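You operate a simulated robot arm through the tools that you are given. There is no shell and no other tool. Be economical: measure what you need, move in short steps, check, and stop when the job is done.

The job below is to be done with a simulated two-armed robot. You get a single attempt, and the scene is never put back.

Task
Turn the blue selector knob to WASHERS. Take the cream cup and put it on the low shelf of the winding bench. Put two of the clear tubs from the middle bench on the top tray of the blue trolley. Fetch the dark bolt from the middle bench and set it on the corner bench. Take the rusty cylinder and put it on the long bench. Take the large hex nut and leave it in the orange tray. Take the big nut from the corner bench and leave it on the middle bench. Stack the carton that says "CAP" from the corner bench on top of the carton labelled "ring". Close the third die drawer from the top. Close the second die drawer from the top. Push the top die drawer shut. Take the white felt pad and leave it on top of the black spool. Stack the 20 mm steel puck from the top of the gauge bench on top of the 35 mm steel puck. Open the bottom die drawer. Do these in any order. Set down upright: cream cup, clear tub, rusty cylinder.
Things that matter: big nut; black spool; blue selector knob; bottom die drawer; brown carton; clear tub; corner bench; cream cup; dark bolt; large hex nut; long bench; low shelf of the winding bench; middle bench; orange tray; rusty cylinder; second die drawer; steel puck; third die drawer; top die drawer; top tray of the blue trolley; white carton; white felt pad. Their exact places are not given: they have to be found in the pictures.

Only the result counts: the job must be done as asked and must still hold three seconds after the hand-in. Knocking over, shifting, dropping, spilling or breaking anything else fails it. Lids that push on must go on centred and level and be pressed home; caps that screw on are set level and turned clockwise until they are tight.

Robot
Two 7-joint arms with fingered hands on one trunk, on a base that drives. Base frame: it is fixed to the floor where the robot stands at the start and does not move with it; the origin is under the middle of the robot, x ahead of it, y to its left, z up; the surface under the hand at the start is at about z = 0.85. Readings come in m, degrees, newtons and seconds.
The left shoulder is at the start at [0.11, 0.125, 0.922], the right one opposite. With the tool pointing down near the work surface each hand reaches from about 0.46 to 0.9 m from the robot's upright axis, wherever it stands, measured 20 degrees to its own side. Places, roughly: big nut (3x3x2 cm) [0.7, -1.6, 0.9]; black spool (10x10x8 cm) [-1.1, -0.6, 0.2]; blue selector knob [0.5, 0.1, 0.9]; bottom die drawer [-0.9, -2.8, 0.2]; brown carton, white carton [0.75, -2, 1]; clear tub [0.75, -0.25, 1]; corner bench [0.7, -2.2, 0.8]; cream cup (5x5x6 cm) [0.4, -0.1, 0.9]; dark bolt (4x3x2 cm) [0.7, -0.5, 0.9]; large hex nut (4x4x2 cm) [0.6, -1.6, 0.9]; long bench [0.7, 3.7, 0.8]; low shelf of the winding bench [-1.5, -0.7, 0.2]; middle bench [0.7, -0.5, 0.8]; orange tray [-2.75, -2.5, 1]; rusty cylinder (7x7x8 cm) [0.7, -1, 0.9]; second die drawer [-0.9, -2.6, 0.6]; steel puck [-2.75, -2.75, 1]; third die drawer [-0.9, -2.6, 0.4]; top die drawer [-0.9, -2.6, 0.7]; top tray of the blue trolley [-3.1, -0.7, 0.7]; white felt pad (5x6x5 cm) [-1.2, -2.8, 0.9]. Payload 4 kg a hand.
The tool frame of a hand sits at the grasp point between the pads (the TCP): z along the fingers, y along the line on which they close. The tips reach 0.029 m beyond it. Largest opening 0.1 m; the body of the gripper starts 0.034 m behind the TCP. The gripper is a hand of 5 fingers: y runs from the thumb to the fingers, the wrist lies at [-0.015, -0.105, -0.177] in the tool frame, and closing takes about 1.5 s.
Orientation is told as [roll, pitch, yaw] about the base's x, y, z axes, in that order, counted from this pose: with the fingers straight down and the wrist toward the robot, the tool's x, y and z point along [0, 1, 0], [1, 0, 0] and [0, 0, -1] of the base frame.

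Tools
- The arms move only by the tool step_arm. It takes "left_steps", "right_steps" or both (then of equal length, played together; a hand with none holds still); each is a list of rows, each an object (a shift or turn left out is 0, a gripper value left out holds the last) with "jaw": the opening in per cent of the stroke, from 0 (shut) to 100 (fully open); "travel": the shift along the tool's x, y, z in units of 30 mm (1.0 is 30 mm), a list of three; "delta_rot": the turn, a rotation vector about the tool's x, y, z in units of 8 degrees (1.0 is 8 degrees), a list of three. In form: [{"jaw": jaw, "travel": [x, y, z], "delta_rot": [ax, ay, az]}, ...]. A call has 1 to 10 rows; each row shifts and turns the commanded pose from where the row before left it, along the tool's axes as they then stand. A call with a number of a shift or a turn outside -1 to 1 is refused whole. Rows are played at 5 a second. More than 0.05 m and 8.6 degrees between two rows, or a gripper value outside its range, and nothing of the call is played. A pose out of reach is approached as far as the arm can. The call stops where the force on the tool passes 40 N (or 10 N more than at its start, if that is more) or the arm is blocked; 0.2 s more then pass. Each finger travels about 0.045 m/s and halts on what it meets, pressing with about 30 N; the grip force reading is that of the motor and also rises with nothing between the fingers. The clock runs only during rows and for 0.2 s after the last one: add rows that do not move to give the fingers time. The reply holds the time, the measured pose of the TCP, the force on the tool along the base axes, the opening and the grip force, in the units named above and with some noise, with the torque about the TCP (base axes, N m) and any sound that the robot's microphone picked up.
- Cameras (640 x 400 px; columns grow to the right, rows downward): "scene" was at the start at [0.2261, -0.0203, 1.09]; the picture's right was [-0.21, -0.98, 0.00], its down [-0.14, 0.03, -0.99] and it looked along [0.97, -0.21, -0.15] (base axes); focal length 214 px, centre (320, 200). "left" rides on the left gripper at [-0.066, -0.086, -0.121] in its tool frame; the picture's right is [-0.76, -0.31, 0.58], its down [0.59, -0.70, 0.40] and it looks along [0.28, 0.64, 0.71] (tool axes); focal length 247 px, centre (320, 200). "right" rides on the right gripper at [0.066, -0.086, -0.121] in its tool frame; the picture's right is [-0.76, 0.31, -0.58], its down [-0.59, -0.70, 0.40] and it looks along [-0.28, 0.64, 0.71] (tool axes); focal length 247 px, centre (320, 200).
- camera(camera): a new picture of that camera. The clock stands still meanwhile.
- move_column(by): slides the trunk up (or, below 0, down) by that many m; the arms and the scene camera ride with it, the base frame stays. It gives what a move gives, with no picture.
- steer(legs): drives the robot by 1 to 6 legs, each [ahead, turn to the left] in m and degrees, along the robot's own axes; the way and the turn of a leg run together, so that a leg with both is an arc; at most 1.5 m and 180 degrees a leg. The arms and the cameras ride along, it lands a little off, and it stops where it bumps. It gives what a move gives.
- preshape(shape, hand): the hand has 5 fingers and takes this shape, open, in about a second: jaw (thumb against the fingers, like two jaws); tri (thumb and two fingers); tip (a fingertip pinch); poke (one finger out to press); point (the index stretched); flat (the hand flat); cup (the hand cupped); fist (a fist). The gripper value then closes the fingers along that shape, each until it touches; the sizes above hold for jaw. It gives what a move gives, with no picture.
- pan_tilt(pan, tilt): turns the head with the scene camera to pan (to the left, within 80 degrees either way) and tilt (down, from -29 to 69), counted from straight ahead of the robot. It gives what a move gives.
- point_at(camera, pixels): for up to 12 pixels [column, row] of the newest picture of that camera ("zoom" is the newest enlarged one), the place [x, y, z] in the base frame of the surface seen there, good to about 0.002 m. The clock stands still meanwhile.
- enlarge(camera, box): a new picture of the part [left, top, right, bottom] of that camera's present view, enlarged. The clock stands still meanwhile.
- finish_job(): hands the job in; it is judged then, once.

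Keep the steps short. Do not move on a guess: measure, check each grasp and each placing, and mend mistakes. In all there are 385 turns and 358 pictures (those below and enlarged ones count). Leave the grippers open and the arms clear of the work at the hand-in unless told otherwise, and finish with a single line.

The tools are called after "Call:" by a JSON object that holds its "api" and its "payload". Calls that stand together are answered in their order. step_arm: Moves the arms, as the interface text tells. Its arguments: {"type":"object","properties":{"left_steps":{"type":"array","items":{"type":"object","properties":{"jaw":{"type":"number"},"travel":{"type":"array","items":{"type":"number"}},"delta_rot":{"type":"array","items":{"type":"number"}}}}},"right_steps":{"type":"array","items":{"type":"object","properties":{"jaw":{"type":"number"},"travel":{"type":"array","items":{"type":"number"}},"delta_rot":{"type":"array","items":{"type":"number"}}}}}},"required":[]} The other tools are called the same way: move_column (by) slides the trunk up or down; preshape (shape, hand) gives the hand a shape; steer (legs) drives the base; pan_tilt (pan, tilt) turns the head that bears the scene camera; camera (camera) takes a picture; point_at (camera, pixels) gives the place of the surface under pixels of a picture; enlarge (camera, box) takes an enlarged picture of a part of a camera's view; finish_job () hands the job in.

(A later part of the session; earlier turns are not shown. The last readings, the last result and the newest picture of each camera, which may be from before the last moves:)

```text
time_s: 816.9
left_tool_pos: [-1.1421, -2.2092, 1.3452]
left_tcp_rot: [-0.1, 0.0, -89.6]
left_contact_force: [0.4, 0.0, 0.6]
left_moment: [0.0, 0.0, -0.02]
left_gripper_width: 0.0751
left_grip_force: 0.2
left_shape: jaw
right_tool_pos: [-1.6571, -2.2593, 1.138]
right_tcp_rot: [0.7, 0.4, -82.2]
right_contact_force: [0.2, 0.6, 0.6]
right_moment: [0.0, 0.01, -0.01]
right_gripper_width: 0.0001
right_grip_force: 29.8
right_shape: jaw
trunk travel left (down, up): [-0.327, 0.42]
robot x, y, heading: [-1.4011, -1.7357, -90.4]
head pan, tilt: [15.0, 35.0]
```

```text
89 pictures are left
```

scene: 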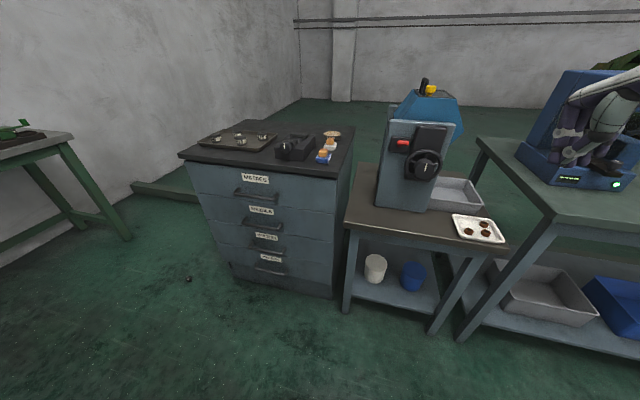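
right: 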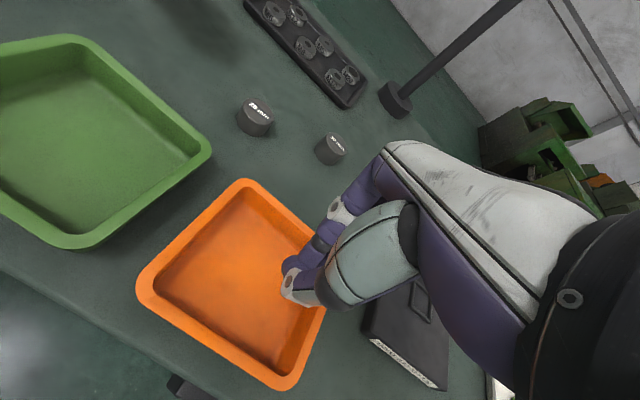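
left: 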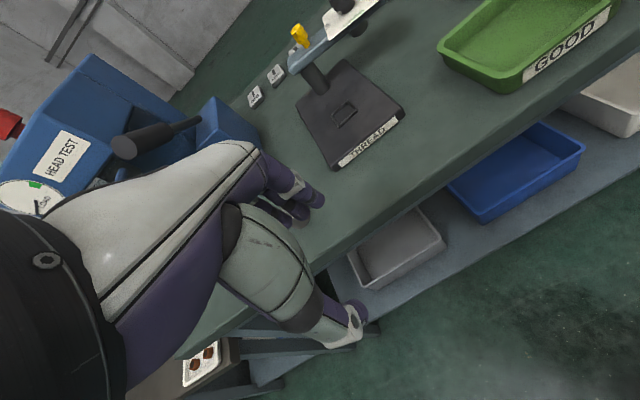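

I raise the right hand above the press and drive 0.3 m closer.

Call:
{"api": "step_arm", "payload": {"right_steps": [{"travel": [0, 0, -1]}, {"travel": [0, 0, -1]}, {"travel": [0, 0, -1]}, {"travel": [0, 0, -1]}, {"travel": [0, 0, -1]}, {"travel": [0, 0, -1]}, {"travel": [0, 0, -1]}]}}

Call:
{"api": "steer", "payload": {"legs": [[0.29, 0]]}}

Call:
{"api": "pan_tilt", "payload": {"pan": 15, "tilt": 45}}

Call:
{"api": "enlarge", "payload": {"camera": "scene", "box": [240, 60, 400, 180]}}

```text
time_s: 818.5
left_tool_pos: [-1.1425, -2.2085, 1.345]
left_tcp_rot: [-0.1, 0.0, -89.5]
left_contact_force: [0.1, -1.3, -0.7]
left_moment: [0.0, 0.04, 0.0]
left_gripper_width: 0.075
left_grip_force: 0.0
left_shape: jaw
right_tool_pos: [-1.6601, -2.2601, 1.3511]
right_tcp_rot: [0.7, 0.4, -82.2]
right_contact_force: [-0.6, -0.2, 0.2]
right_moment: [-0.03, 0.01, 0.0]
right_gripper_width: 0.0
right_grip_force: 29.5
right_shape: jaw
trunk travel left (down, up): [-0.327, 0.42]
robot x, y, heading: [-1.4009, -1.738, -90.6]
head pan, tilt: [15.0, 35.0]
```

```text
time_s: 820.5
left_tool_pos: [-1.1417, -2.5035, 1.345]
left_tcp_rot: [-0.1, 0.0, -89.5]
left_contact_force: [0.3, -0.3, -0.2]
left_moment: [0.06, 0.02, -0.01]
left_gripper_width: 0.0748
left_grip_force: 0.1
left_shape: jaw
right_tool_pos: [-1.6621, -2.5586, 1.3501]
right_tcp_rot: [0.7, 0.4, -82.0]
right_contact_force: [0.0, 1.0, -0.3]
right_moment: [0.0, 0.02, -0.02]
right_gripper_width: 0.0001
right_grip_force: 30.2
right_shape: jaw
trunk travel left (down, up): [-0.327, 0.42]
robot x, y, heading: [-1.4066, -2.0304, -90.4]
head pan, tilt: [15.0, 35.0]
```

```text
time_s: 821.2
left_tool_pos: [-1.1436, -2.5045, 1.3453]
left_tcp_rot: [-0.1, 0.1, -89.5]
left_contact_force: [-0.3, 0.4, 0.0]
left_moment: [0.01, 0.0, 0.02]
left_gripper_width: 0.0751
left_grip_force: 0.0
left_shape: jaw
right_tool_pos: [-1.6609, -2.5575, 1.3508]
right_tcp_rot: [0.7, 0.4, -82.1]
right_contact_force: [0.5, 0.3, 0.6]
right_moment: [-0.04, 0.0, 0.01]
right_gripper_width: 0.0
right_grip_force: 30.5
right_shape: jaw
trunk travel left (down, up): [-0.327, 0.42]
robot x, y, heading: [-1.4037, -2.0285, -90.5]
head pan, tilt: [15.0, 45.0]
```

```text
3.33 times, centred on (320, 120) of scene
```

zoom: 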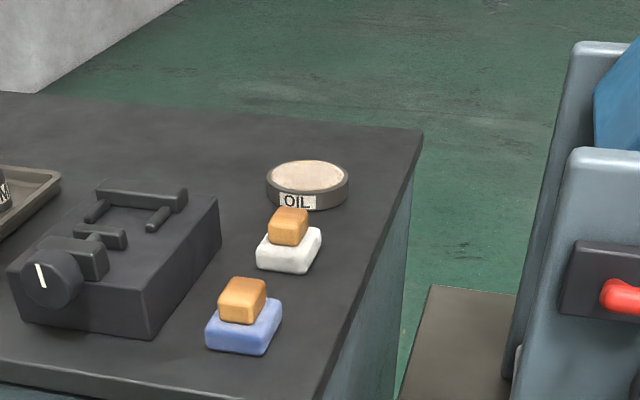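

Call:
{"api": "point_at", "payload": {"camera": "zoom", "pixels": [[288, 215], [288, 235], [272, 215], [305, 218], [258, 260], [315, 240], [288, 265], [270, 238], [300, 195], [245, 285], [210, 240]]}}

```text
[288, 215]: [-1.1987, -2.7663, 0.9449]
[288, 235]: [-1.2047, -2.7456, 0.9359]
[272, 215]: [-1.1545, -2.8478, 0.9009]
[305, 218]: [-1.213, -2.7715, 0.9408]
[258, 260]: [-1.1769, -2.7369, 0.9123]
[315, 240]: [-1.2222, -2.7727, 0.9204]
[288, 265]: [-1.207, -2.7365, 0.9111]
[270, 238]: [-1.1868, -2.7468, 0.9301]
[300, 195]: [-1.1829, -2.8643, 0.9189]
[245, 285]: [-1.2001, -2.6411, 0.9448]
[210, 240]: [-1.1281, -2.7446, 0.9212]
```

The pad's handle centre is (−1.20, −2.762), top z 0.945. I bring the left hand over it, jaw 55%.

Call:
{"api": "step_arm", "payload": {"left_steps": [{"travel": [-0.63, 1, 0], "jaw": 55}, {"travel": [-0.63, 1, 0.5]}, {"travel": [-0.62, 1, 1]}, {"travel": [0, 1, 1]}, {"travel": [0, 1, 1]}, {"travel": [0, 1, 1]}, {"travel": [0, 1, 1]}, {"travel": [0, 1, 1]}, {"travel": [0, 0.58, 1]}, {"travel": [0, 0, 1]}]}}

Call:
{"api": "step_arm", "payload": {"left_steps": [{"travel": [0, 0, 1]}, {"travel": [0, 0, 1]}, {"travel": [0, 0, 0.7]}, {}]}}

Call:
{"api": "enlarge", "payload": {"camera": "left", "box": [230, 150, 490, 340]}}

Call:
{"api": "point_at", "payload": {"camera": "zoom", "pixels": [[320, 250], [300, 240], [340, 230], [300, 270], [330, 280]]}}

```text
time_s: 823.4
left_tool_pos: [-1.1962, -2.7618, 1.0909]
left_tcp_rot: [-0.1, 0.0, -89.5]
left_contact_force: [0.4, 0.2, -0.1]
left_moment: [-0.04, -0.01, -0.01]
left_gripper_width: 0.0552
left_grip_force: 0.1
left_shape: jaw
right_tool_pos: [-1.6609, -2.5565, 1.3499]
right_tcp_rot: [0.8, 0.4, -82.1]
right_contact_force: [-0.3, 0.3, -0.6]
right_moment: [0.01, -0.04, 0.0]
right_gripper_width: 0.0
right_grip_force: 30.6
right_shape: jaw
trunk travel left (down, up): [-0.327, 0.42]
robot x, y, heading: [-1.402, -2.0315, -90.5]
head pan, tilt: [15.0, 45.0]
```

```text
time_s: 824.4
left_tool_pos: [-1.198, -2.7623, 1.0112]
left_tcp_rot: [0.0, 0.0, -89.5]
left_contact_force: [0.4, 0.3, 0.4]
left_moment: [0.03, 0.0, 0.02]
left_gripper_width: 0.0552
left_grip_force: 0.0
left_shape: jaw
right_tool_pos: [-1.6613, -2.5572, 1.3505]
right_tcp_rot: [0.8, 0.3, -82.0]
right_contact_force: [0.3, -1.2, -0.2]
right_moment: [0.01, -0.03, 0.0]
right_gripper_width: 0.0
right_grip_force: 30.5
right_shape: jaw
trunk travel left (down, up): [-0.327, 0.42]
robot x, y, heading: [-1.4057, -2.0297, -90.3]
head pan, tilt: [15.0, 45.0]
```

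```text
2.11 times, centred on (360, 245) of left
```

zoom: 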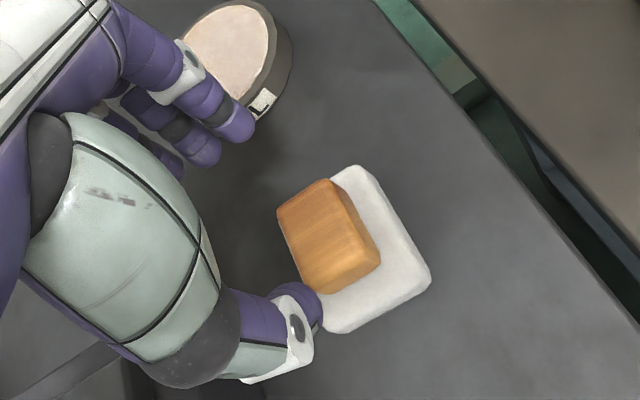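

```text
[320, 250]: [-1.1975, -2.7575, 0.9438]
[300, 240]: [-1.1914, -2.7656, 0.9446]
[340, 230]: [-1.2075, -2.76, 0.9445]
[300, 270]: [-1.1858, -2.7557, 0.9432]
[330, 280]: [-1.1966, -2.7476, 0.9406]
```

Call:
{"api": "step_arm", "payload": {"left_steps": [{"travel": [0, 0, 0.8]}, {"travel": [0, 0, 0.7]}, {"travel": [0, 0, 0.48]}, {}]}}

Call:
{"api": "step_arm", "payload": {"left_steps": [{"jaw": 0}, {}, {}, {}, {}]}}

Call:
{"api": "step_arm", "payload": {"left_steps": [{"travel": [0, 0, -0.5]}, {"travel": [0, 0, -1]}, {"travel": [0, 0, -1]}, {}]}}

Call:
{"api": "enlarge", "payload": {"camera": "left", "box": [230, 150, 490, 340]}}

```text
time_s: 825.4
left_tool_pos: [-1.1983, -2.763, 0.9506]
left_tcp_rot: [0.0, 0.0, -89.5]
left_contact_force: [-1.2, 0.0, 0.8]
left_moment: [-0.05, -0.01, -0.04]
left_gripper_width: 0.0556
left_grip_force: 0.1
left_shape: jaw
right_tool_pos: [-1.6612, -2.558, 1.3512]
right_tcp_rot: [0.7, 0.4, -82.1]
right_contact_force: [-0.1, 0.2, 0.4]
right_moment: [0.02, 0.02, 0.03]
right_gripper_width: 0.0002
right_grip_force: 30.2
right_shape: jaw
trunk travel left (down, up): [-0.327, 0.42]
robot x, y, heading: [-1.4057, -2.0291, -90.4]
head pan, tilt: [15.0, 45.0]
```

```text
time_s: 826.6
left_tool_pos: [-1.1979, -2.7619, 0.9501]
left_tcp_rot: [-0.2, -0.1, -89.5]
left_contact_force: [-1.8, 0.7, 2.2]
left_moment: [0.13, -0.04, 0.05]
left_gripper_width: 0.0405
left_grip_force: 30.3
left_shape: jaw
right_tool_pos: [-1.6625, -2.5567, 1.35]
right_tcp_rot: [0.7, 0.4, -82.0]
right_contact_force: [0.6, -0.7, -0.6]
right_moment: [0.0, 0.0, 0.0]
right_gripper_width: 0.0001
right_grip_force: 29.8
right_shape: jaw
trunk travel left (down, up): [-0.327, 0.42]
robot x, y, heading: [-1.4037, -2.0321, -90.6]
head pan, tilt: [15.0, 45.0]
```

```text
time_s: 827.6
left_tool_pos: [-1.1981, -2.7622, 1.0254]
left_tcp_rot: [-0.1, 0.1, -89.6]
left_contact_force: [0.2, 2.0, -0.3]
left_moment: [0.03, -0.03, 0.02]
left_gripper_width: 0.0405
left_grip_force: 29.9
left_shape: jaw
right_tool_pos: [-1.662, -2.5572, 1.3499]
right_tcp_rot: [0.8, 0.4, -82.0]
right_contact_force: [0.0, 0.4, 0.1]
right_moment: [0.01, 0.0, 0.0]
right_gripper_width: 0.0
right_grip_force: 30.0
right_shape: jaw
trunk travel left (down, up): [-0.327, 0.42]
robot x, y, heading: [-1.4092, -2.0288, -90.1]
head pan, tilt: [15.0, 45.0]
```

```text
2.11 times, centred on (360, 245) of left
```

zoom: 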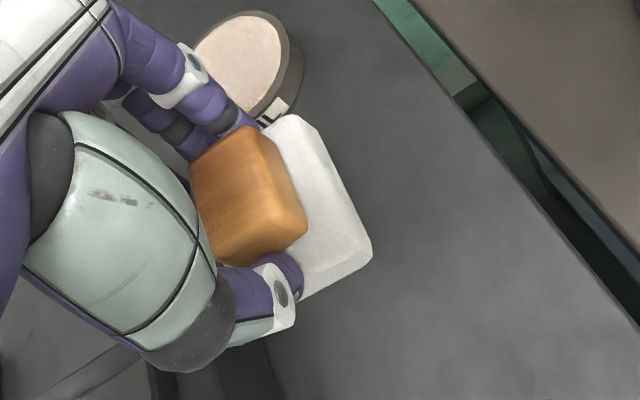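

The pad is held level (bottom 49 mm under TCP). I plan to approach the spool diagonally from the bench end (robot at about (−0.44, −0.97), heading 137°) to clear the leg and the cup. I raise, pull back and drive there.

Call:
{"api": "step_arm", "payload": {"left_steps": [{"travel": [0, 0, -1]}, {"travel": [0, 0, -1]}, {"travel": [0, 0, -1]}, {"travel": [0, -1, -1]}, {"travel": [0, -1, -1]}, {"travel": [0, -1, 0]}, {"travel": [0, -1, 0]}, {"travel": [0, -1, 0]}, {"travel": [0, -1, 0]}, {"travel": [0.5, -1, 0]}]}}

Call:
{"api": "steer", "payload": {"legs": [[-0.33, 0], [0, 90], [0.96, 0], [0, 90], [0.73, 0], [0, 47]]}}

Call:
{"api": "pan_tilt", "payload": {"pan": 15, "tilt": 40}}

Call:
{"api": "camera", "payload": {"camera": "scene"}}

Call:
{"api": "enlarge", "payload": {"camera": "left", "box": [230, 150, 490, 340]}}

```text
time_s: 829.8
left_tool_pos: [-1.1829, -2.5512, 1.1748]
left_tcp_rot: [-0.2, 0.0, -89.4]
left_contact_force: [0.4, -0.5, -0.3]
left_moment: [-0.02, 0.02, 0.04]
left_gripper_width: 0.038
left_grip_force: 29.8
left_shape: jaw
right_tool_pos: [-1.6608, -2.5557, 1.3505]
right_tcp_rot: [0.7, 0.2, -81.9]
right_contact_force: [-0.2, -0.2, 0.1]
right_moment: [0.0, -0.01, -0.03]
right_gripper_width: 0.0001
right_grip_force: 29.5
right_shape: jaw
trunk travel left (down, up): [-0.327, 0.42]
robot x, y, heading: [-1.4031, -2.0274, -90.5]
head pan, tilt: [15.0, 45.0]
```

```text
time_s: 850.2
left_tool_pos: [-0.991, -0.7733, 1.1738]
left_tcp_rot: [-0.1, 0.0, 139.2]
left_contact_force: [-0.3, 0.4, -1.0]
left_moment: [-0.01, -0.01, 0.03]
left_gripper_width: 0.0383
left_grip_force: 29.5
left_shape: jaw
right_tool_pos: [-0.6794, -0.4116, 1.3498]
right_tcp_rot: [0.7, 0.5, 146.8]
right_contact_force: [-0.5, -0.2, 0.3]
right_moment: [0.02, 0.01, -0.02]
right_gripper_width: 0.0
right_grip_force: 29.9
right_shape: jaw
trunk travel left (down, up): [-0.327, 0.42]
robot x, y, heading: [-0.4553, -0.9509, 138.5]
head pan, tilt: [15.0, 45.0]
```

```text
time_s: 850.9
left_tool_pos: [-0.9915, -0.7732, 1.1739]
left_tcp_rot: [0.0, 0.1, 139.2]
left_contact_force: [0.3, 0.8, -0.5]
left_moment: [0.0, 0.02, -0.04]
left_gripper_width: 0.038
left_grip_force: 30.0
left_shape: jaw
right_tool_pos: [-0.6787, -0.4114, 1.3512]
right_tcp_rot: [0.7, 0.4, 146.7]
right_contact_force: [-0.6, 0.3, -0.1]
right_moment: [0.03, 0.0, -0.01]
right_gripper_width: 0.0
right_grip_force: 29.7
right_shape: jaw
trunk travel left (down, up): [-0.327, 0.42]
robot x, y, heading: [-0.4536, -0.9541, 138.2]
head pan, tilt: [15.0, 40.0]
```

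```text
85 pictures are left
```

scene: 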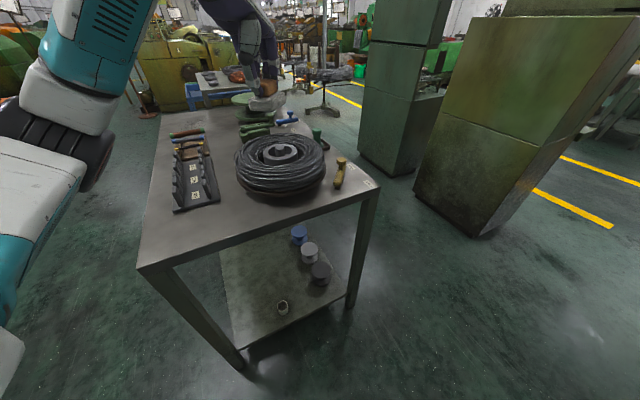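

```text
2.11 times, centred on (360, 245) of left
```

zoom: 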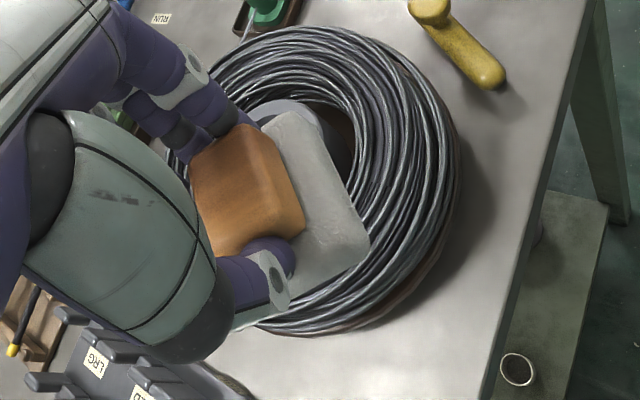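

The pad is steady. I back 13 cm so the hand clears the bench edge, lower the arm, then the trunk.

Call:
{"api": "steer", "payload": {"legs": [[-0.13, 0]]}}

Call:
{"api": "step_arm", "payload": {"left_steps": [{"travel": [0, 0, 1]}, {"travel": [0, 0, 1]}, {"travel": [0, 0, 1]}, {"travel": [0, 0, 1]}, {"travel": [0, 0, 1]}, {"travel": [0, 0, 1]}, {"travel": [0, 0, 1]}, {"travel": [0, 0, 1]}, {"travel": [0, 0, 1]}, {"travel": [0, 0, 1]}]}}

Call:
{"api": "step_arm", "payload": {"left_steps": [{"travel": [0, 0, 1]}, {"travel": [0, 0, 1]}, {"travel": [0, 0, 1]}, {"travel": [0, 0, 1]}, {"travel": [0, 0, 1]}, {"travel": [0, 0, 1]}, {"travel": [0, 0, 1]}, {"travel": [0, 0, 0.8]}]}}

Call:
{"api": "move_column", "payload": {"by": -0.315}}

Call:
{"api": "camera", "payload": {"camera": "scene"}}

```text
time_s: 852.2
left_tool_pos: [-0.8905, -0.8626, 1.1755]
left_tcp_rot: [-0.1, 0.0, 139.2]
left_contact_force: [0.2, -0.2, 0.4]
left_moment: [-0.02, -0.01, -0.03]
left_gripper_width: 0.038
left_grip_force: 30.5
left_shape: jaw
right_tool_pos: [-0.5788, -0.4984, 1.351]
right_tcp_rot: [0.6, 0.4, 146.9]
right_contact_force: [-1.1, 0.3, 0.9]
right_moment: [-0.02, 0.06, 0.0]
right_gripper_width: 0.0002
right_grip_force: 29.8
right_shape: jaw
trunk travel left (down, up): [-0.327, 0.42]
robot x, y, heading: [-0.3528, -1.0426, 138.5]
head pan, tilt: [15.0, 40.0]
```

```text
time_s: 854.4
left_tool_pos: [-0.8907, -0.8644, 0.8743]
left_tcp_rot: [0.0, 0.0, 139.2]
left_contact_force: [-0.7, -0.2, -0.3]
left_moment: [-0.01, 0.0, 0.01]
left_gripper_width: 0.0381
left_grip_force: 29.8
left_shape: jaw
right_tool_pos: [-0.5809, -0.4998, 1.35]
right_tcp_rot: [0.6, 0.3, 146.8]
right_contact_force: [-0.1, 0.8, 0.9]
right_moment: [0.0, 0.01, -0.03]
right_gripper_width: 0.0003
right_grip_force: 29.6
right_shape: jaw
trunk travel left (down, up): [-0.327, 0.42]
robot x, y, heading: [-0.3533, -1.0428, 138.2]
head pan, tilt: [15.0, 40.0]
```

```text
time_s: 856.2
left_tool_pos: [-0.8912, -0.8609, 0.6397]
left_tcp_rot: [-0.1, 0.0, 139.1]
left_contact_force: [-0.8, 0.1, -0.7]
left_moment: [0.0, 0.02, -0.03]
left_gripper_width: 0.0379
left_grip_force: 30.2
left_shape: jaw
right_tool_pos: [-0.5812, -0.5008, 1.3502]
right_tcp_rot: [0.7, 0.4, 146.8]
right_contact_force: [0.5, -0.2, 0.4]
right_moment: [0.02, -0.04, 0.01]
right_gripper_width: 0.0001
right_grip_force: 30.5
right_shape: jaw
trunk travel left (down, up): [-0.327, 0.42]
robot x, y, heading: [-0.3548, -1.0435, 138.4]
head pan, tilt: [15.0, 40.0]
```

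```text
time_s: 859.3
left_tool_pos: [-0.8912, -0.8625, 0.3265]
left_tcp_rot: [-0.2, -0.1, 139.2]
left_contact_force: [0.1, -0.4, -0.7]
left_moment: [0.0, 0.0, 0.03]
left_gripper_width: 0.0382
left_grip_force: 29.6
left_shape: jaw
right_tool_pos: [-0.5806, -0.4997, 1.0368]
right_tcp_rot: [0.7, 0.3, 146.7]
right_contact_force: [-0.6, 0.1, -0.6]
right_moment: [-0.01, 0.0, -0.05]
right_gripper_width: 0.0001
right_grip_force: 30.8
right_shape: jaw
trunk travel left (down, up): [-0.012, 0.735]
robot x, y, heading: [-0.3548, -1.0416, 138.3]
head pan, tilt: [15.0, 40.0]
```

```text
83 pictures are left
```

scene: 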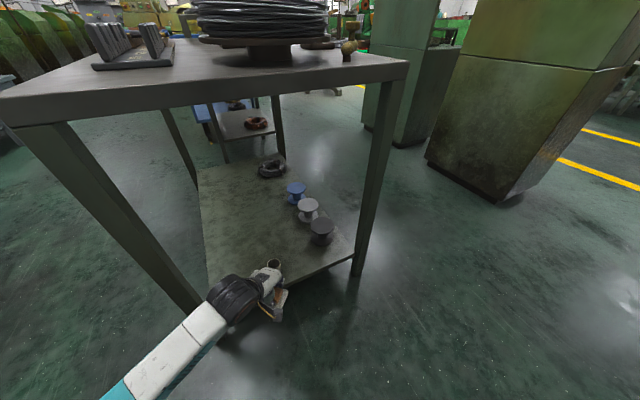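

Call:
{"api": "enlarge", "payload": {"camera": "scene", "box": [280, 170, 360, 260]}}

Call:
{"api": "point_at", "payload": {"camera": "zoom", "pixels": [[300, 240], [250, 240], [345, 240], [300, 210], [298, 268], [310, 320]]}}

```text
4.44 times, centred on (320, 215) of scene
```

zoom: 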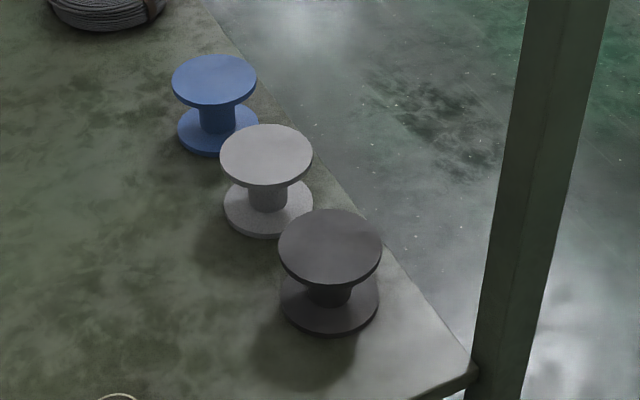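

```text
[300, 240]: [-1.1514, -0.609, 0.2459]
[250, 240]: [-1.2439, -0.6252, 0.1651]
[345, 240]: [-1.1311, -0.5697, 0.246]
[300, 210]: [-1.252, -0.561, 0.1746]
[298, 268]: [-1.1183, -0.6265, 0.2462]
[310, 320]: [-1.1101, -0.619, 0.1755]
```

Call:
{"api": "point_at", "payload": {"camera": "zoom", "pixels": [[331, 247], [283, 245], [379, 250], [331, 213], [331, 282]]}}

Call:
{"api": "steer", "payload": {"legs": [[0.2, 0]]}}

Call:
{"api": "camera", "payload": {"camera": "scene"}}

Call:
{"api": "camera", "payload": {"camera": "left"}}

```text
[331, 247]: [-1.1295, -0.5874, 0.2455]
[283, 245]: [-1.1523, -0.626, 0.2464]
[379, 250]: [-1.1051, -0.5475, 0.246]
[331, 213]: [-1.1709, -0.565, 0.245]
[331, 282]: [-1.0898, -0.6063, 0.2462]
```

```text
time_s: 860.9
left_tool_pos: [-1.0434, -0.7262, 0.325]
left_tcp_rot: [-0.1, 0.0, 139.1]
left_contact_force: [-0.4, -0.6, -1.0]
left_moment: [-0.01, 0.01, 0.01]
left_gripper_width: 0.038
left_grip_force: 30.1
left_shape: jaw
right_tool_pos: [-0.7306, -0.3643, 1.0351]
right_tcp_rot: [0.8, 0.4, 146.6]
right_contact_force: [0.2, -0.2, 0.5]
right_moment: [0.02, 0.01, -0.01]
right_gripper_width: 0.0
right_grip_force: 29.7
right_shape: jaw
trunk travel left (down, up): [-0.012, 0.735]
robot x, y, heading: [-0.5076, -0.9047, 138.6]
head pan, tilt: [15.0, 40.0]
```

```text
81 pictures are left
```

scene: 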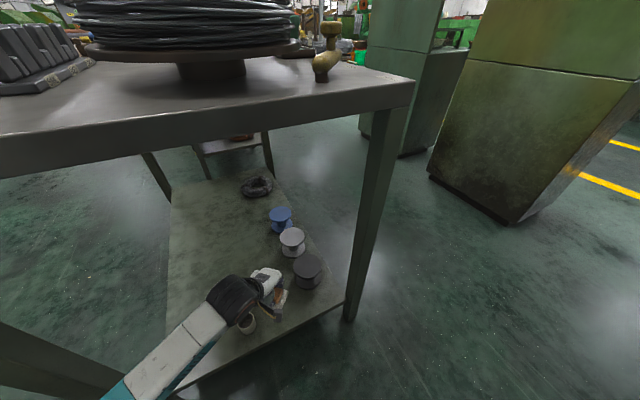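

```text
80 pictures are left
```

left: 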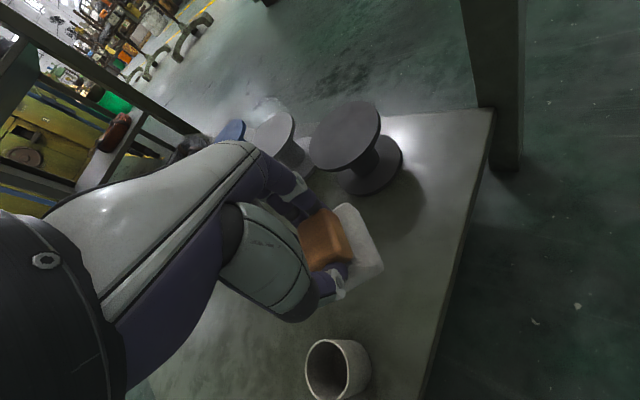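

Spool top centre (−1.1295, −0.587), z 0.246. I drive 0.1 m further, then finish by arm.

Call:
{"api": "steer", "payload": {"legs": [[0.1, 0]]}}

Call:
{"api": "step_arm", "payload": {"left_steps": [{"travel": [-0.78, 0.93, 0]}, {"travel": [-0.77, 0.94, 0]}, {}]}}

Call:
{"api": "enlarge", "payload": {"camera": "left", "box": [220, 120, 480, 320]}}

Call:
{"api": "enlarge", "payload": {"camera": "scene", "box": [180, 180, 400, 340]}}

```text
time_s: 862.1
left_tool_pos: [-1.1163, -0.6603, 0.3248]
left_tcp_rot: [-0.1, -0.1, 139.1]
left_contact_force: [0.0, 0.1, 0.2]
left_moment: [-0.01, 0.0, 0.01]
left_gripper_width: 0.0378
left_grip_force: 29.7
left_shape: jaw
right_tool_pos: [-0.8043, -0.2991, 1.036]
right_tcp_rot: [0.7, 0.4, 146.6]
right_contact_force: [0.1, -0.2, -0.3]
right_moment: [0.02, 0.0, 0.0]
right_gripper_width: 0.0001
right_grip_force: 30.4
right_shape: jaw
trunk travel left (down, up): [-0.012, 0.735]
robot x, y, heading: [-0.5846, -0.8381, 138.3]
head pan, tilt: [15.0, 40.0]
```

```text
time_s: 862.9
left_tool_pos: [-1.1278, -0.5905, 0.3247]
left_tcp_rot: [-0.1, 0.0, 139.1]
left_contact_force: [-0.4, 0.5, -0.9]
left_moment: [0.0, -0.01, 0.01]
left_gripper_width: 0.038
left_grip_force: 30.2
left_shape: jaw
right_tool_pos: [-0.8056, -0.3004, 1.035]
right_tcp_rot: [0.7, 0.4, 146.5]
right_contact_force: [0.3, -0.7, -0.6]
right_moment: [0.0, 0.02, -0.01]
right_gripper_width: 0.0
right_grip_force: 29.8
right_shape: jaw
trunk travel left (down, up): [-0.012, 0.735]
robot x, y, heading: [-0.5827, -0.8397, 138.4]
head pan, tilt: [15.0, 40.0]
```

```text
2.00 times, centred on (350, 220) of left
```

zoom: 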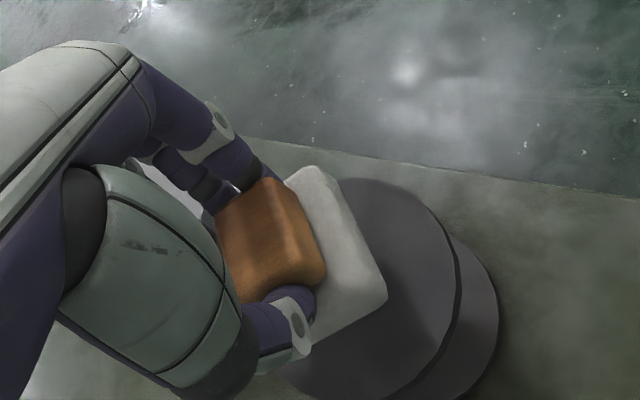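

```text
2.50 times, centred on (290, 260) of scene
```

zoom: 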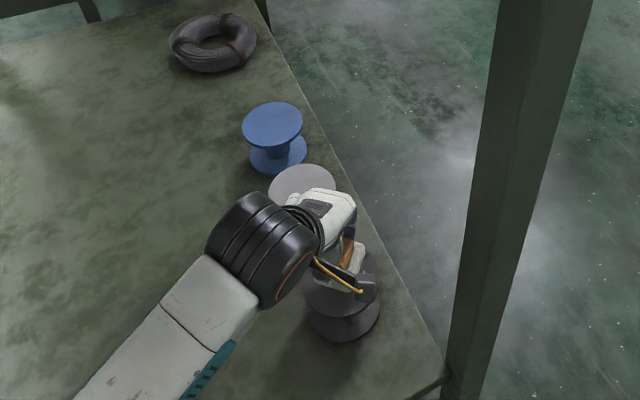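

Call:
{"api": "step_arm", "payload": {"left_steps": [{"travel": [0, 0, 0.5]}, {"travel": [0, 0, 0.25]}, {"travel": [0, 0, 0.12]}, {}]}}

Call:
{"api": "enlarge", "payload": {"camera": "left", "box": [220, 120, 480, 320]}}

Call:
{"api": "point_at", "payload": {"camera": "zoom", "pixels": [[310, 175], [380, 280], [330, 330], [345, 240], [430, 230], [400, 350], [340, 200]]}}

```text
time_s: 863.9
left_tool_pos: [-1.1291, -0.5878, 0.2989]
left_tcp_rot: [-0.1, 0.0, 139.1]
left_contact_force: [0.0, 0.1, -0.5]
left_moment: [0.02, -0.03, 0.03]
left_gripper_width: 0.038
left_grip_force: 29.9
left_shape: jaw
right_tool_pos: [-0.8056, -0.2979, 1.0349]
right_tcp_rot: [0.7, 0.3, 146.6]
right_contact_force: [-0.6, -1.0, -0.2]
right_moment: [0.0, -0.03, 0.0]
right_gripper_width: 0.0001
right_grip_force: 30.1
right_shape: jaw
trunk travel left (down, up): [-0.012, 0.735]
robot x, y, heading: [-0.581, -0.8415, 138.5]
head pan, tilt: [15.0, 40.0]
```

```text
2.00 times, centred on (350, 220) of left
```

zoom: 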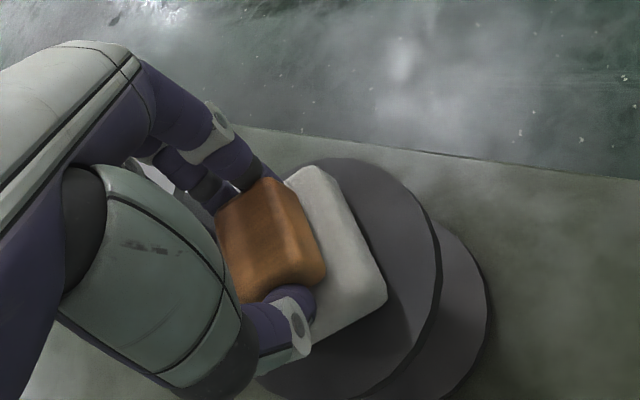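

```text
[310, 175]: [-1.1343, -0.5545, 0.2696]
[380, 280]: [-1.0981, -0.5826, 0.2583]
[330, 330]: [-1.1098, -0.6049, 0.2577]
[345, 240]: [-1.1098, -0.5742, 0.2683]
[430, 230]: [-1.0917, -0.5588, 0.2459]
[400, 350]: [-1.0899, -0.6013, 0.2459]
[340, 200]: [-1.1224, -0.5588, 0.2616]
```

Call:
{"api": "step_arm", "payload": {"left_steps": [{"travel": [0, 0, 0.12]}, {"travel": [0, 0, 0.1]}, {}]}}

Call:
{"api": "step_arm", "payload": {"left_steps": [{"travel": [0, 0, 0.1]}, {}]}}

```text
time_s: 864.7
left_tool_pos: [-1.1298, -0.5887, 0.296]
left_tcp_rot: [-0.1, -0.5, 139.1]
left_contact_force: [4.7, -1.4, 23.5]
left_moment: [-0.06, 0.0, 0.0]
left_gripper_width: 0.039
left_grip_force: 30.0
left_shape: jaw
right_tool_pos: [-0.803, -0.2995, 1.0364]
right_tcp_rot: [0.7, 0.3, 146.6]
right_contact_force: [0.3, -0.3, 0.5]
right_moment: [0.01, 0.02, 0.04]
right_gripper_width: 0.0
right_grip_force: 29.7
right_shape: jaw
trunk travel left (down, up): [-0.012, 0.735]
robot x, y, heading: [-0.5826, -0.8408, 138.5]
head pan, tilt: [15.0, 40.0]
```

```text
time_s: 865.3
left_tool_pos: [-1.1282, -0.5875, 0.2945]
left_tcp_rot: [-0.1, -0.7, 139.1]
left_contact_force: [4.3, -4.4, 38.6]
left_moment: [0.05, 0.09, -0.02]
left_gripper_width: 0.0408
left_grip_force: 29.9
left_shape: jaw
right_tool_pos: [-0.8015, -0.3006, 1.0378]
right_tcp_rot: [0.7, 0.3, 146.5]
right_contact_force: [-0.2, -0.6, -0.7]
right_moment: [0.05, -0.01, -0.03]
right_gripper_width: 0.0002
right_grip_force: 30.4
right_shape: jaw
trunk travel left (down, up): [-0.012, 0.735]
robot x, y, heading: [-0.582, -0.838, 138.3]
head pan, tilt: [15.0, 40.0]
```

Firmly seated. I ease up a touch, open and rise.

Call:
{"api": "step_arm", "payload": {"left_steps": [{"travel": [0, 0, -0.1]}, {"jaw": 60}, {}, {}, {}, {"travel": [0, 0, -0.4]}, {"travel": [0, 0, -1]}, {"travel": [0, 0, -1]}, {}]}}

Call:
{"api": "enlarge", "payload": {"camera": "left", "box": [220, 120, 480, 320]}}

```text
time_s: 867.3
left_tool_pos: [-1.1272, -0.5894, 0.3643]
left_tcp_rot: [-0.1, 0.1, 139.1]
left_contact_force: [0.3, -0.8, -0.2]
left_moment: [-0.01, 0.02, -0.03]
left_gripper_width: 0.0599
left_grip_force: 0.1
left_shape: jaw
right_tool_pos: [-0.8042, -0.299, 1.0362]
right_tcp_rot: [0.8, 0.4, 146.6]
right_contact_force: [0.2, -0.3, -0.1]
right_moment: [0.0, -0.02, -0.01]
right_gripper_width: 0.0002
right_grip_force: 30.0
right_shape: jaw
trunk travel left (down, up): [-0.012, 0.735]
robot x, y, heading: [-0.5795, -0.8381, 138.1]
head pan, tilt: [15.0, 40.0]
```

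```text
2.00 times, centred on (350, 220) of left
```

zoom: 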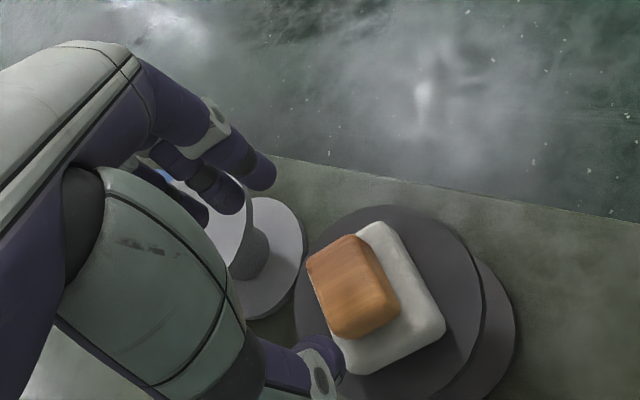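

The pad sits on the black spool. I back out and go for the hex nut on the floor, keeping the left arm low.

Call:
{"api": "steer", "payload": {"legs": [[-0.42, 0], [0, 132], [0.78, 0]]}}

Call:
{"api": "pan_tilt", "payload": {"pan": 10, "tilt": 45}}

Call:
{"api": "camera", "payload": {"camera": "scene"}}

```text
time_s: 879.3
left_tool_pos: [-0.1374, -2.5025, 0.3643]
left_tcp_rot: [-0.1, 0.0, -91.2]
left_contact_force: [-0.4, 0.8, -0.1]
left_moment: [0.01, 0.03, -0.03]
left_gripper_width: 0.0601
left_grip_force: 0.1
left_shape: jaw
right_tool_pos: [-0.5672, -2.4395, 1.0368]
right_tcp_rot: [0.7, 0.4, -83.5]
right_contact_force: [0.4, 0.1, 0.5]
right_moment: [-0.02, 0.0, 0.04]
right_gripper_width: 0.0
right_grip_force: 29.8
right_shape: jaw
trunk travel left (down, up): [-0.012, 0.735]
robot x, y, heading: [-0.2962, -1.9211, -92.0]
head pan, tilt: [15.0, 40.0]
```

```text
time_s: 879.9
left_tool_pos: [-0.1368, -2.5026, 0.365]
left_tcp_rot: [-0.1, 0.1, -91.1]
left_contact_force: [-0.3, -0.3, 0.4]
left_moment: [0.0, -0.01, -0.02]
left_gripper_width: 0.0599
left_grip_force: 0.1
left_shape: jaw
right_tool_pos: [-0.5669, -2.4389, 1.0346]
right_tcp_rot: [0.7, 0.4, -83.7]
right_contact_force: [0.2, 0.7, -0.3]
right_moment: [0.0, 0.0, 0.0]
right_gripper_width: 0.0
right_grip_force: 30.4
right_shape: jaw
trunk travel left (down, up): [-0.012, 0.735]
robot x, y, heading: [-0.2936, -1.9225, -92.3]
head pan, tilt: [10.0, 45.0]
```

```text
75 pictures are left
```

scene: 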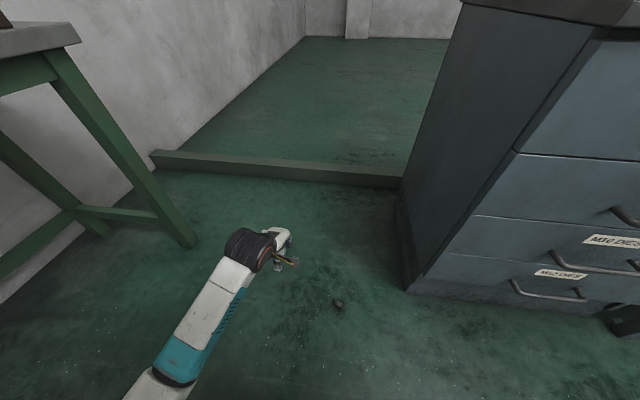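

Call:
{"api": "steer", "payload": {"legs": [[0, -88], [0.2, 0], [0, 90]]}}

Call:
{"api": "step_arm", "payload": {"left_steps": [{"travel": [0, 0, 1]}, {"travel": [0, 0, 1]}, {"travel": [0, 0, 1]}, {"travel": [0, 0, 1]}, {"travel": [0, 0, 1]}, {"travel": [0, 0, 1]}, {}]}}

Call:
{"api": "camera", "payload": {"camera": "scene"}}

Call:
{"api": "camera", "payload": {"camera": "left"}}

```text
time_s: 889.4
left_tool_pos: [-0.3402, -2.4957, 0.3652]
left_tcp_rot: [-0.1, -0.1, -91.7]
left_contact_force: [0.7, 0.1, 0.4]
left_moment: [0.03, 0.01, 0.01]
left_gripper_width: 0.0597
left_grip_force: 0.0
left_shape: jaw
right_tool_pos: [-0.7682, -2.4292, 1.0362]
right_tcp_rot: [0.6, 0.3, -84.2]
right_contact_force: [0.4, 0.1, 0.5]
right_moment: [0.01, 0.02, 0.03]
right_gripper_width: 0.0001
right_grip_force: 30.6
right_shape: jaw
trunk travel left (down, up): [-0.012, 0.735]
robot x, y, heading: [-0.488, -1.9134, -92.3]
head pan, tilt: [10.0, 45.0]
```

```text
time_s: 891.0
left_tool_pos: [-0.3394, -2.4961, 0.1855]
left_tcp_rot: [-0.1, 0.0, -91.8]
left_contact_force: [-0.5, -0.1, -0.6]
left_moment: [0.0, 0.02, -0.01]
left_gripper_width: 0.0601
left_grip_force: 0.1
left_shape: jaw
right_tool_pos: [-0.7682, -2.4289, 1.0366]
right_tcp_rot: [0.7, 0.4, -84.1]
right_contact_force: [0.2, -1.0, -0.3]
right_moment: [0.0, 0.01, 0.01]
right_gripper_width: 0.0001
right_grip_force: 29.7
right_shape: jaw
trunk travel left (down, up): [-0.012, 0.735]
robot x, y, heading: [-0.4888, -1.9121, -92.5]
head pan, tilt: [10.0, 45.0]
```

```text
74 pictures are left
```

scene: 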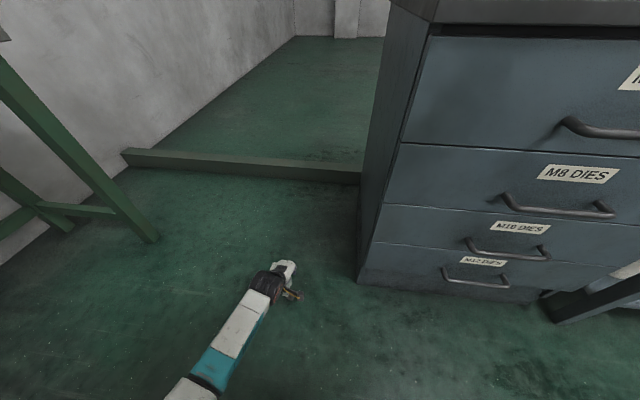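

```text
73 pictures are left
```

left: 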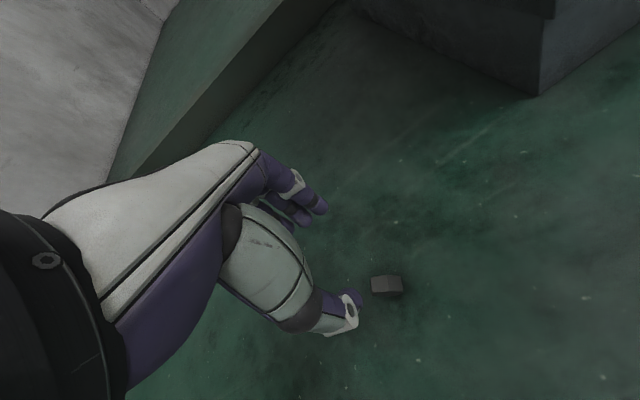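

The left arm reaches down well. I measure the nut from the hand camera.

Call:
{"api": "enlarge", "payload": {"camera": "left", "box": [350, 260, 420, 310]}}

Call:
{"api": "point_at", "payload": {"camera": "zoom", "pixels": [[225, 170], [420, 160], [235, 210], [445, 230], [330, 170], [330, 220], [330, 260]]}}

```text
8.00 times, centred on (385, 285) of left
```

zoom: 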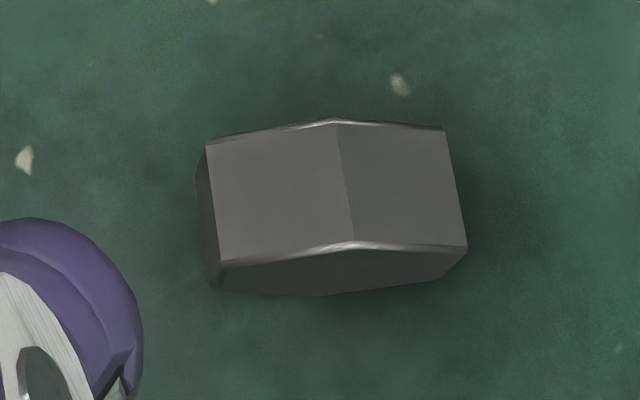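

```text
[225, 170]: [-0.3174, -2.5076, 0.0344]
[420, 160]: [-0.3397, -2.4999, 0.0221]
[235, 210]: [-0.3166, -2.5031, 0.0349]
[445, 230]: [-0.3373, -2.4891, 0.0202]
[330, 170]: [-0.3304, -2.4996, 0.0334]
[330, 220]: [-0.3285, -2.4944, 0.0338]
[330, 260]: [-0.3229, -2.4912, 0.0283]
```

The nut stands on a flat, faces turned ~34°; I'll grip across its 18 mm thickness with yaw −124°, centre (−0.327, −2.4985).

Call:
{"api": "step_arm", "payload": {"left_steps": [{"travel": [0.42, 0.07, 0]}, {"delta_rot": [0, 0, 1]}, {"delta_rot": [0, 0, 1]}, {"delta_rot": [0, 0, 1]}, {"delta_rot": [0, 0, 1]}, {"travel": [0, 0, 1]}, {"travel": [0, 0, 1]}, {"travel": [0, 0, 0.7]}, {}]}}

Call:
{"api": "enlarge", "payload": {"camera": "left", "box": [260, 160, 460, 320]}}

Call:
{"api": "point_at", "payload": {"camera": "zoom", "pixels": [[300, 200], [320, 230], [280, 220], [340, 210], [310, 180]]}}

```text
time_s: 893.0
left_tool_pos: [-0.3272, -2.4988, 0.104]
left_tcp_rot: [-0.1, 0.0, -123.7]
left_contact_force: [0.2, 0.3, -0.1]
left_moment: [0.04, 0.03, 0.01]
left_gripper_width: 0.06
left_grip_force: 0.0
left_shape: jaw
right_tool_pos: [-0.768, -2.4282, 1.036]
right_tcp_rot: [0.7, 0.4, -84.2]
right_contact_force: [0.0, 0.6, -0.1]
right_moment: [-0.03, -0.02, 0.01]
right_gripper_width: 0.0
right_grip_force: 29.2
right_shape: jaw
trunk travel left (down, up): [-0.012, 0.735]
robot x, y, heading: [-0.4907, -1.9103, -92.6]
head pan, tilt: [10.0, 45.0]
```

```text
2.50 times, centred on (360, 240) of left
```

zoom: 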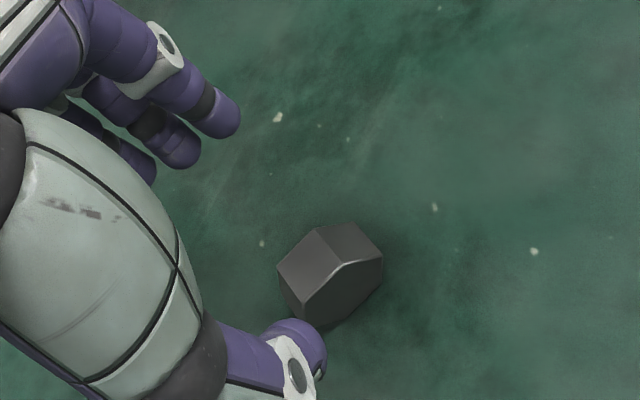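

```text
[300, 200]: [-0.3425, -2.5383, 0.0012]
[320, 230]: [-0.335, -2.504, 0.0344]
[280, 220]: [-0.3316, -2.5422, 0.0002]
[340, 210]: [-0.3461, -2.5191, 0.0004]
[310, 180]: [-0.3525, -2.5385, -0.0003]
```

Call:
{"api": "point_at", "payload": {"camera": "zoom", "pixels": [[318, 232], [283, 268], [350, 228], [301, 300], [378, 255], [335, 262], [345, 295]]}}

```text
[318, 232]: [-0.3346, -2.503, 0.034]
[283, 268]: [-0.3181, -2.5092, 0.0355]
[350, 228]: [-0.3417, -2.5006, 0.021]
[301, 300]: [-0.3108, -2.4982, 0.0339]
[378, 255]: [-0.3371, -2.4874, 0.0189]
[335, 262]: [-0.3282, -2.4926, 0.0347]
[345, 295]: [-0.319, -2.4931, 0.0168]
```

Faces are at −19°, so yaw −109° and centre (−0.323, −2.5005). I correct, descend and close.

Call:
{"api": "step_arm", "payload": {"left_steps": [{"delta_rot": [0, 0, -0.92]}, {"delta_rot": [0, 0, -0.92]}, {"travel": [0.15, 0, 0.7]}, {"travel": [0, 0, 0.7]}, {"travel": [0, 0, 0.7]}, {}]}}

Call:
{"api": "enlarge", "payload": {"camera": "left", "box": [260, 160, 460, 320]}}

```text
time_s: 894.4
left_tool_pos: [-0.3325, -2.499, 0.0667]
left_tcp_rot: [-0.5, 0.2, -109.1]
left_contact_force: [0.0, 0.5, 0.4]
left_moment: [-0.02, 0.02, -0.01]
left_gripper_width: 0.0598
left_grip_force: 0.0
left_shape: jaw
left hand out of reach, approached as far as the arm can: row 4, 5
right_tool_pos: [-0.7678, -2.4287, 1.0359]
right_tcp_rot: [0.7, 0.4, -84.3]
right_contact_force: [-0.5, -0.4, -0.5]
right_moment: [-0.02, 0.02, 0.01]
right_gripper_width: 0.0
right_grip_force: 29.6
right_shape: jaw
trunk travel left (down, up): [-0.012, 0.735]
robot x, y, heading: [-0.4947, -1.9097, -92.4]
head pan, tilt: [10.0, 45.0]
```

```text
2.50 times, centred on (360, 240) of left
```

zoom: 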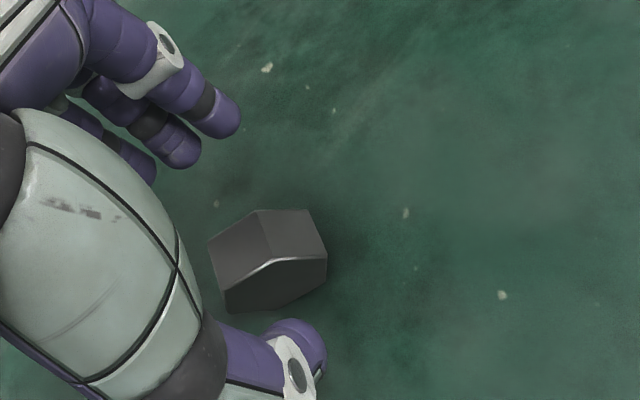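

Nearly at full stretch. I lift slightly, drive 9 cm closer and pull the hand back by the same amount to gain depth.

Call:
{"api": "step_arm", "payload": {"left_steps": [{"travel": [0, 0, -1]}, {"travel": [0, 0, -1]}]}}

Call:
{"api": "steer", "payload": {"legs": [[0.09, 0]]}}

Call:
{"api": "move_column", "payload": {"by": -0.011}}

Call:
{"api": "step_arm", "payload": {"left_steps": [{"travel": [-0.33, -0.95, 0]}, {"travel": [-0.33, -0.95, 0]}, {"travel": [-0.33, -0.95, 0]}, {}]}}

Call:
{"api": "enlarge", "payload": {"camera": "left", "box": [260, 160, 460, 320]}}

```text
time_s: 895.0
left_tool_pos: [-0.3316, -2.4977, 0.1278]
left_tcp_rot: [0.0, 0.0, -108.9]
left_contact_force: [-0.1, -1.0, 0.0]
left_moment: [0.02, -0.05, 0.02]
left_gripper_width: 0.0602
left_grip_force: 0.1
left_shape: jaw
right_tool_pos: [-0.7686, -2.4284, 1.0357]
right_tcp_rot: [0.7, 0.5, -84.1]
right_contact_force: [0.0, -0.8, 0.9]
right_moment: [0.04, 0.01, 0.02]
right_gripper_width: 0.0
right_grip_force: 30.2
right_shape: jaw
trunk travel left (down, up): [-0.012, 0.735]
robot x, y, heading: [-0.4918, -1.9123, -92.4]
head pan, tilt: [10.0, 45.0]
```

```text
time_s: 896.1
left_tool_pos: [-0.3368, -2.5873, 0.127]
left_tcp_rot: [0.0, 0.0, -109.1]
left_contact_force: [-0.5, -0.4, 0.1]
left_moment: [-0.04, 0.05, 0.02]
left_gripper_width: 0.0603
left_grip_force: 0.0
left_shape: jaw
right_tool_pos: [-0.7725, -2.5189, 1.0357]
right_tcp_rot: [0.8, 0.3, -84.2]
right_contact_force: [0.3, 0.5, 0.3]
right_moment: [0.01, -0.01, 0.0]
right_gripper_width: 0.0
right_grip_force: 30.3
right_shape: jaw
trunk travel left (down, up): [-0.012, 0.735]
robot x, y, heading: [-0.4933, -2.0027, -92.8]
head pan, tilt: [10.0, 45.0]
```

```text
time_s: 896.7
left_tool_pos: [-0.336, -2.588, 0.1165]
left_tcp_rot: [-0.1, 0.0, -109.1]
left_contact_force: [-0.1, 0.2, 0.3]
left_moment: [-0.06, -0.04, -0.02]
left_gripper_width: 0.06
left_grip_force: 0.1
left_shape: jaw
right_tool_pos: [-0.7731, -2.5188, 1.0256]
right_tcp_rot: [0.7, 0.3, -84.3]
right_contact_force: [0.6, -0.3, -0.1]
right_moment: [0.01, -0.01, 0.01]
right_gripper_width: 0.0
right_grip_force: 29.9
right_shape: jaw
trunk travel left (down, up): [-0.001, 0.746]
robot x, y, heading: [-0.4975, -2.0077, -92.7]
head pan, tilt: [10.0, 45.0]
```

```text
time_s: 897.7
left_tool_pos: [-0.3379, -2.4984, 0.1174]
left_tcp_rot: [-0.2, -0.1, -109.1]
left_contact_force: [0.0, -0.2, -1.2]
left_moment: [0.04, 0.0, 0.01]
left_gripper_width: 0.0599
left_grip_force: 0.0
left_shape: jaw
right_tool_pos: [-0.7726, -2.5183, 1.0258]
right_tcp_rot: [0.7, 0.3, -84.3]
right_contact_force: [0.0, -0.1, 0.4]
right_moment: [-0.01, 0.0, 0.03]
right_gripper_width: 0.0
right_grip_force: 30.2
right_shape: jaw
trunk travel left (down, up): [-0.001, 0.746]
robot x, y, heading: [-0.4931, -2.0045, -92.6]
head pan, tilt: [10.0, 45.0]
```

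```text
2.50 times, centred on (360, 240) of left
```

zoom: 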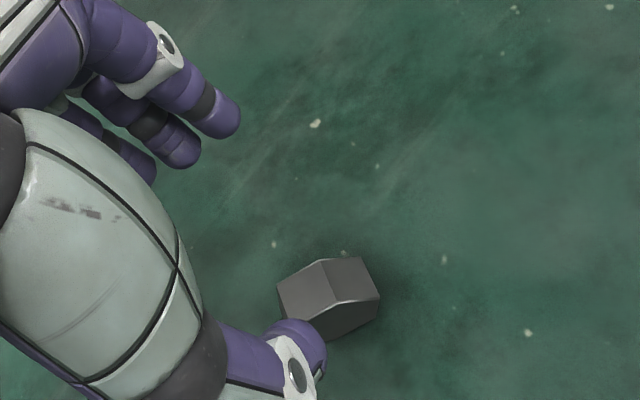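

Call:
{"api": "step_arm", "payload": {"left_steps": [{"travel": [0.49, -0.1, 0.8]}, {"travel": [0, 0, 0.7]}, {}]}}

Call:
{"api": "enlarge", "payload": {"camera": "left", "box": [260, 160, 460, 320]}}

Call:
{"api": "point_at", "payload": {"camera": "zoom", "pixels": [[230, 230], [250, 220], [260, 240], [220, 250], [200, 240], [240, 260]]}}

```text
time_s: 898.5
left_tool_pos: [-0.3243, -2.4997, 0.0715]
left_tcp_rot: [0.0, 0.0, -109.1]
left_contact_force: [-0.5, 0.2, 0.0]
left_moment: [0.01, -0.01, 0.0]
left_gripper_width: 0.0603
left_grip_force: 0.0
left_shape: jaw
right_tool_pos: [-0.7721, -2.5187, 1.0248]
right_tcp_rot: [0.7, 0.4, -84.4]
right_contact_force: [-0.9, -0.7, 0.2]
right_moment: [0.0, 0.02, -0.03]
right_gripper_width: 0.0
right_grip_force: 30.2
right_shape: jaw
trunk travel left (down, up): [-0.001, 0.746]
robot x, y, heading: [-0.4965, -2.0059, -92.5]
head pan, tilt: [10.0, 45.0]
```

```text
2.50 times, centred on (360, 240) of left
```

zoom: 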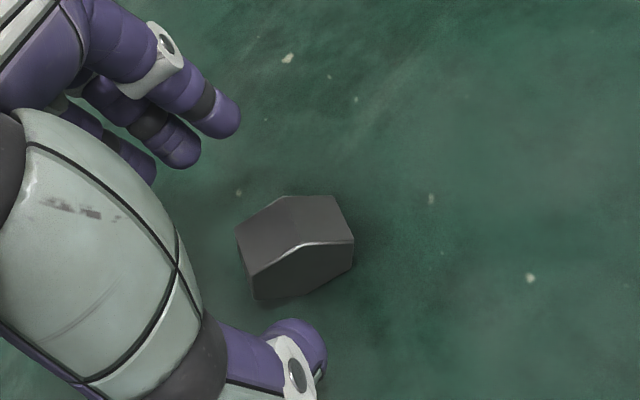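

```text
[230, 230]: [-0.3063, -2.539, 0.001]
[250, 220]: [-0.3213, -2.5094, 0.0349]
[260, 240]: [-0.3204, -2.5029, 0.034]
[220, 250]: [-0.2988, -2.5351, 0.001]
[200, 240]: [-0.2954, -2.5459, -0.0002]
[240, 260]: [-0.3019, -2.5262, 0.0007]
```

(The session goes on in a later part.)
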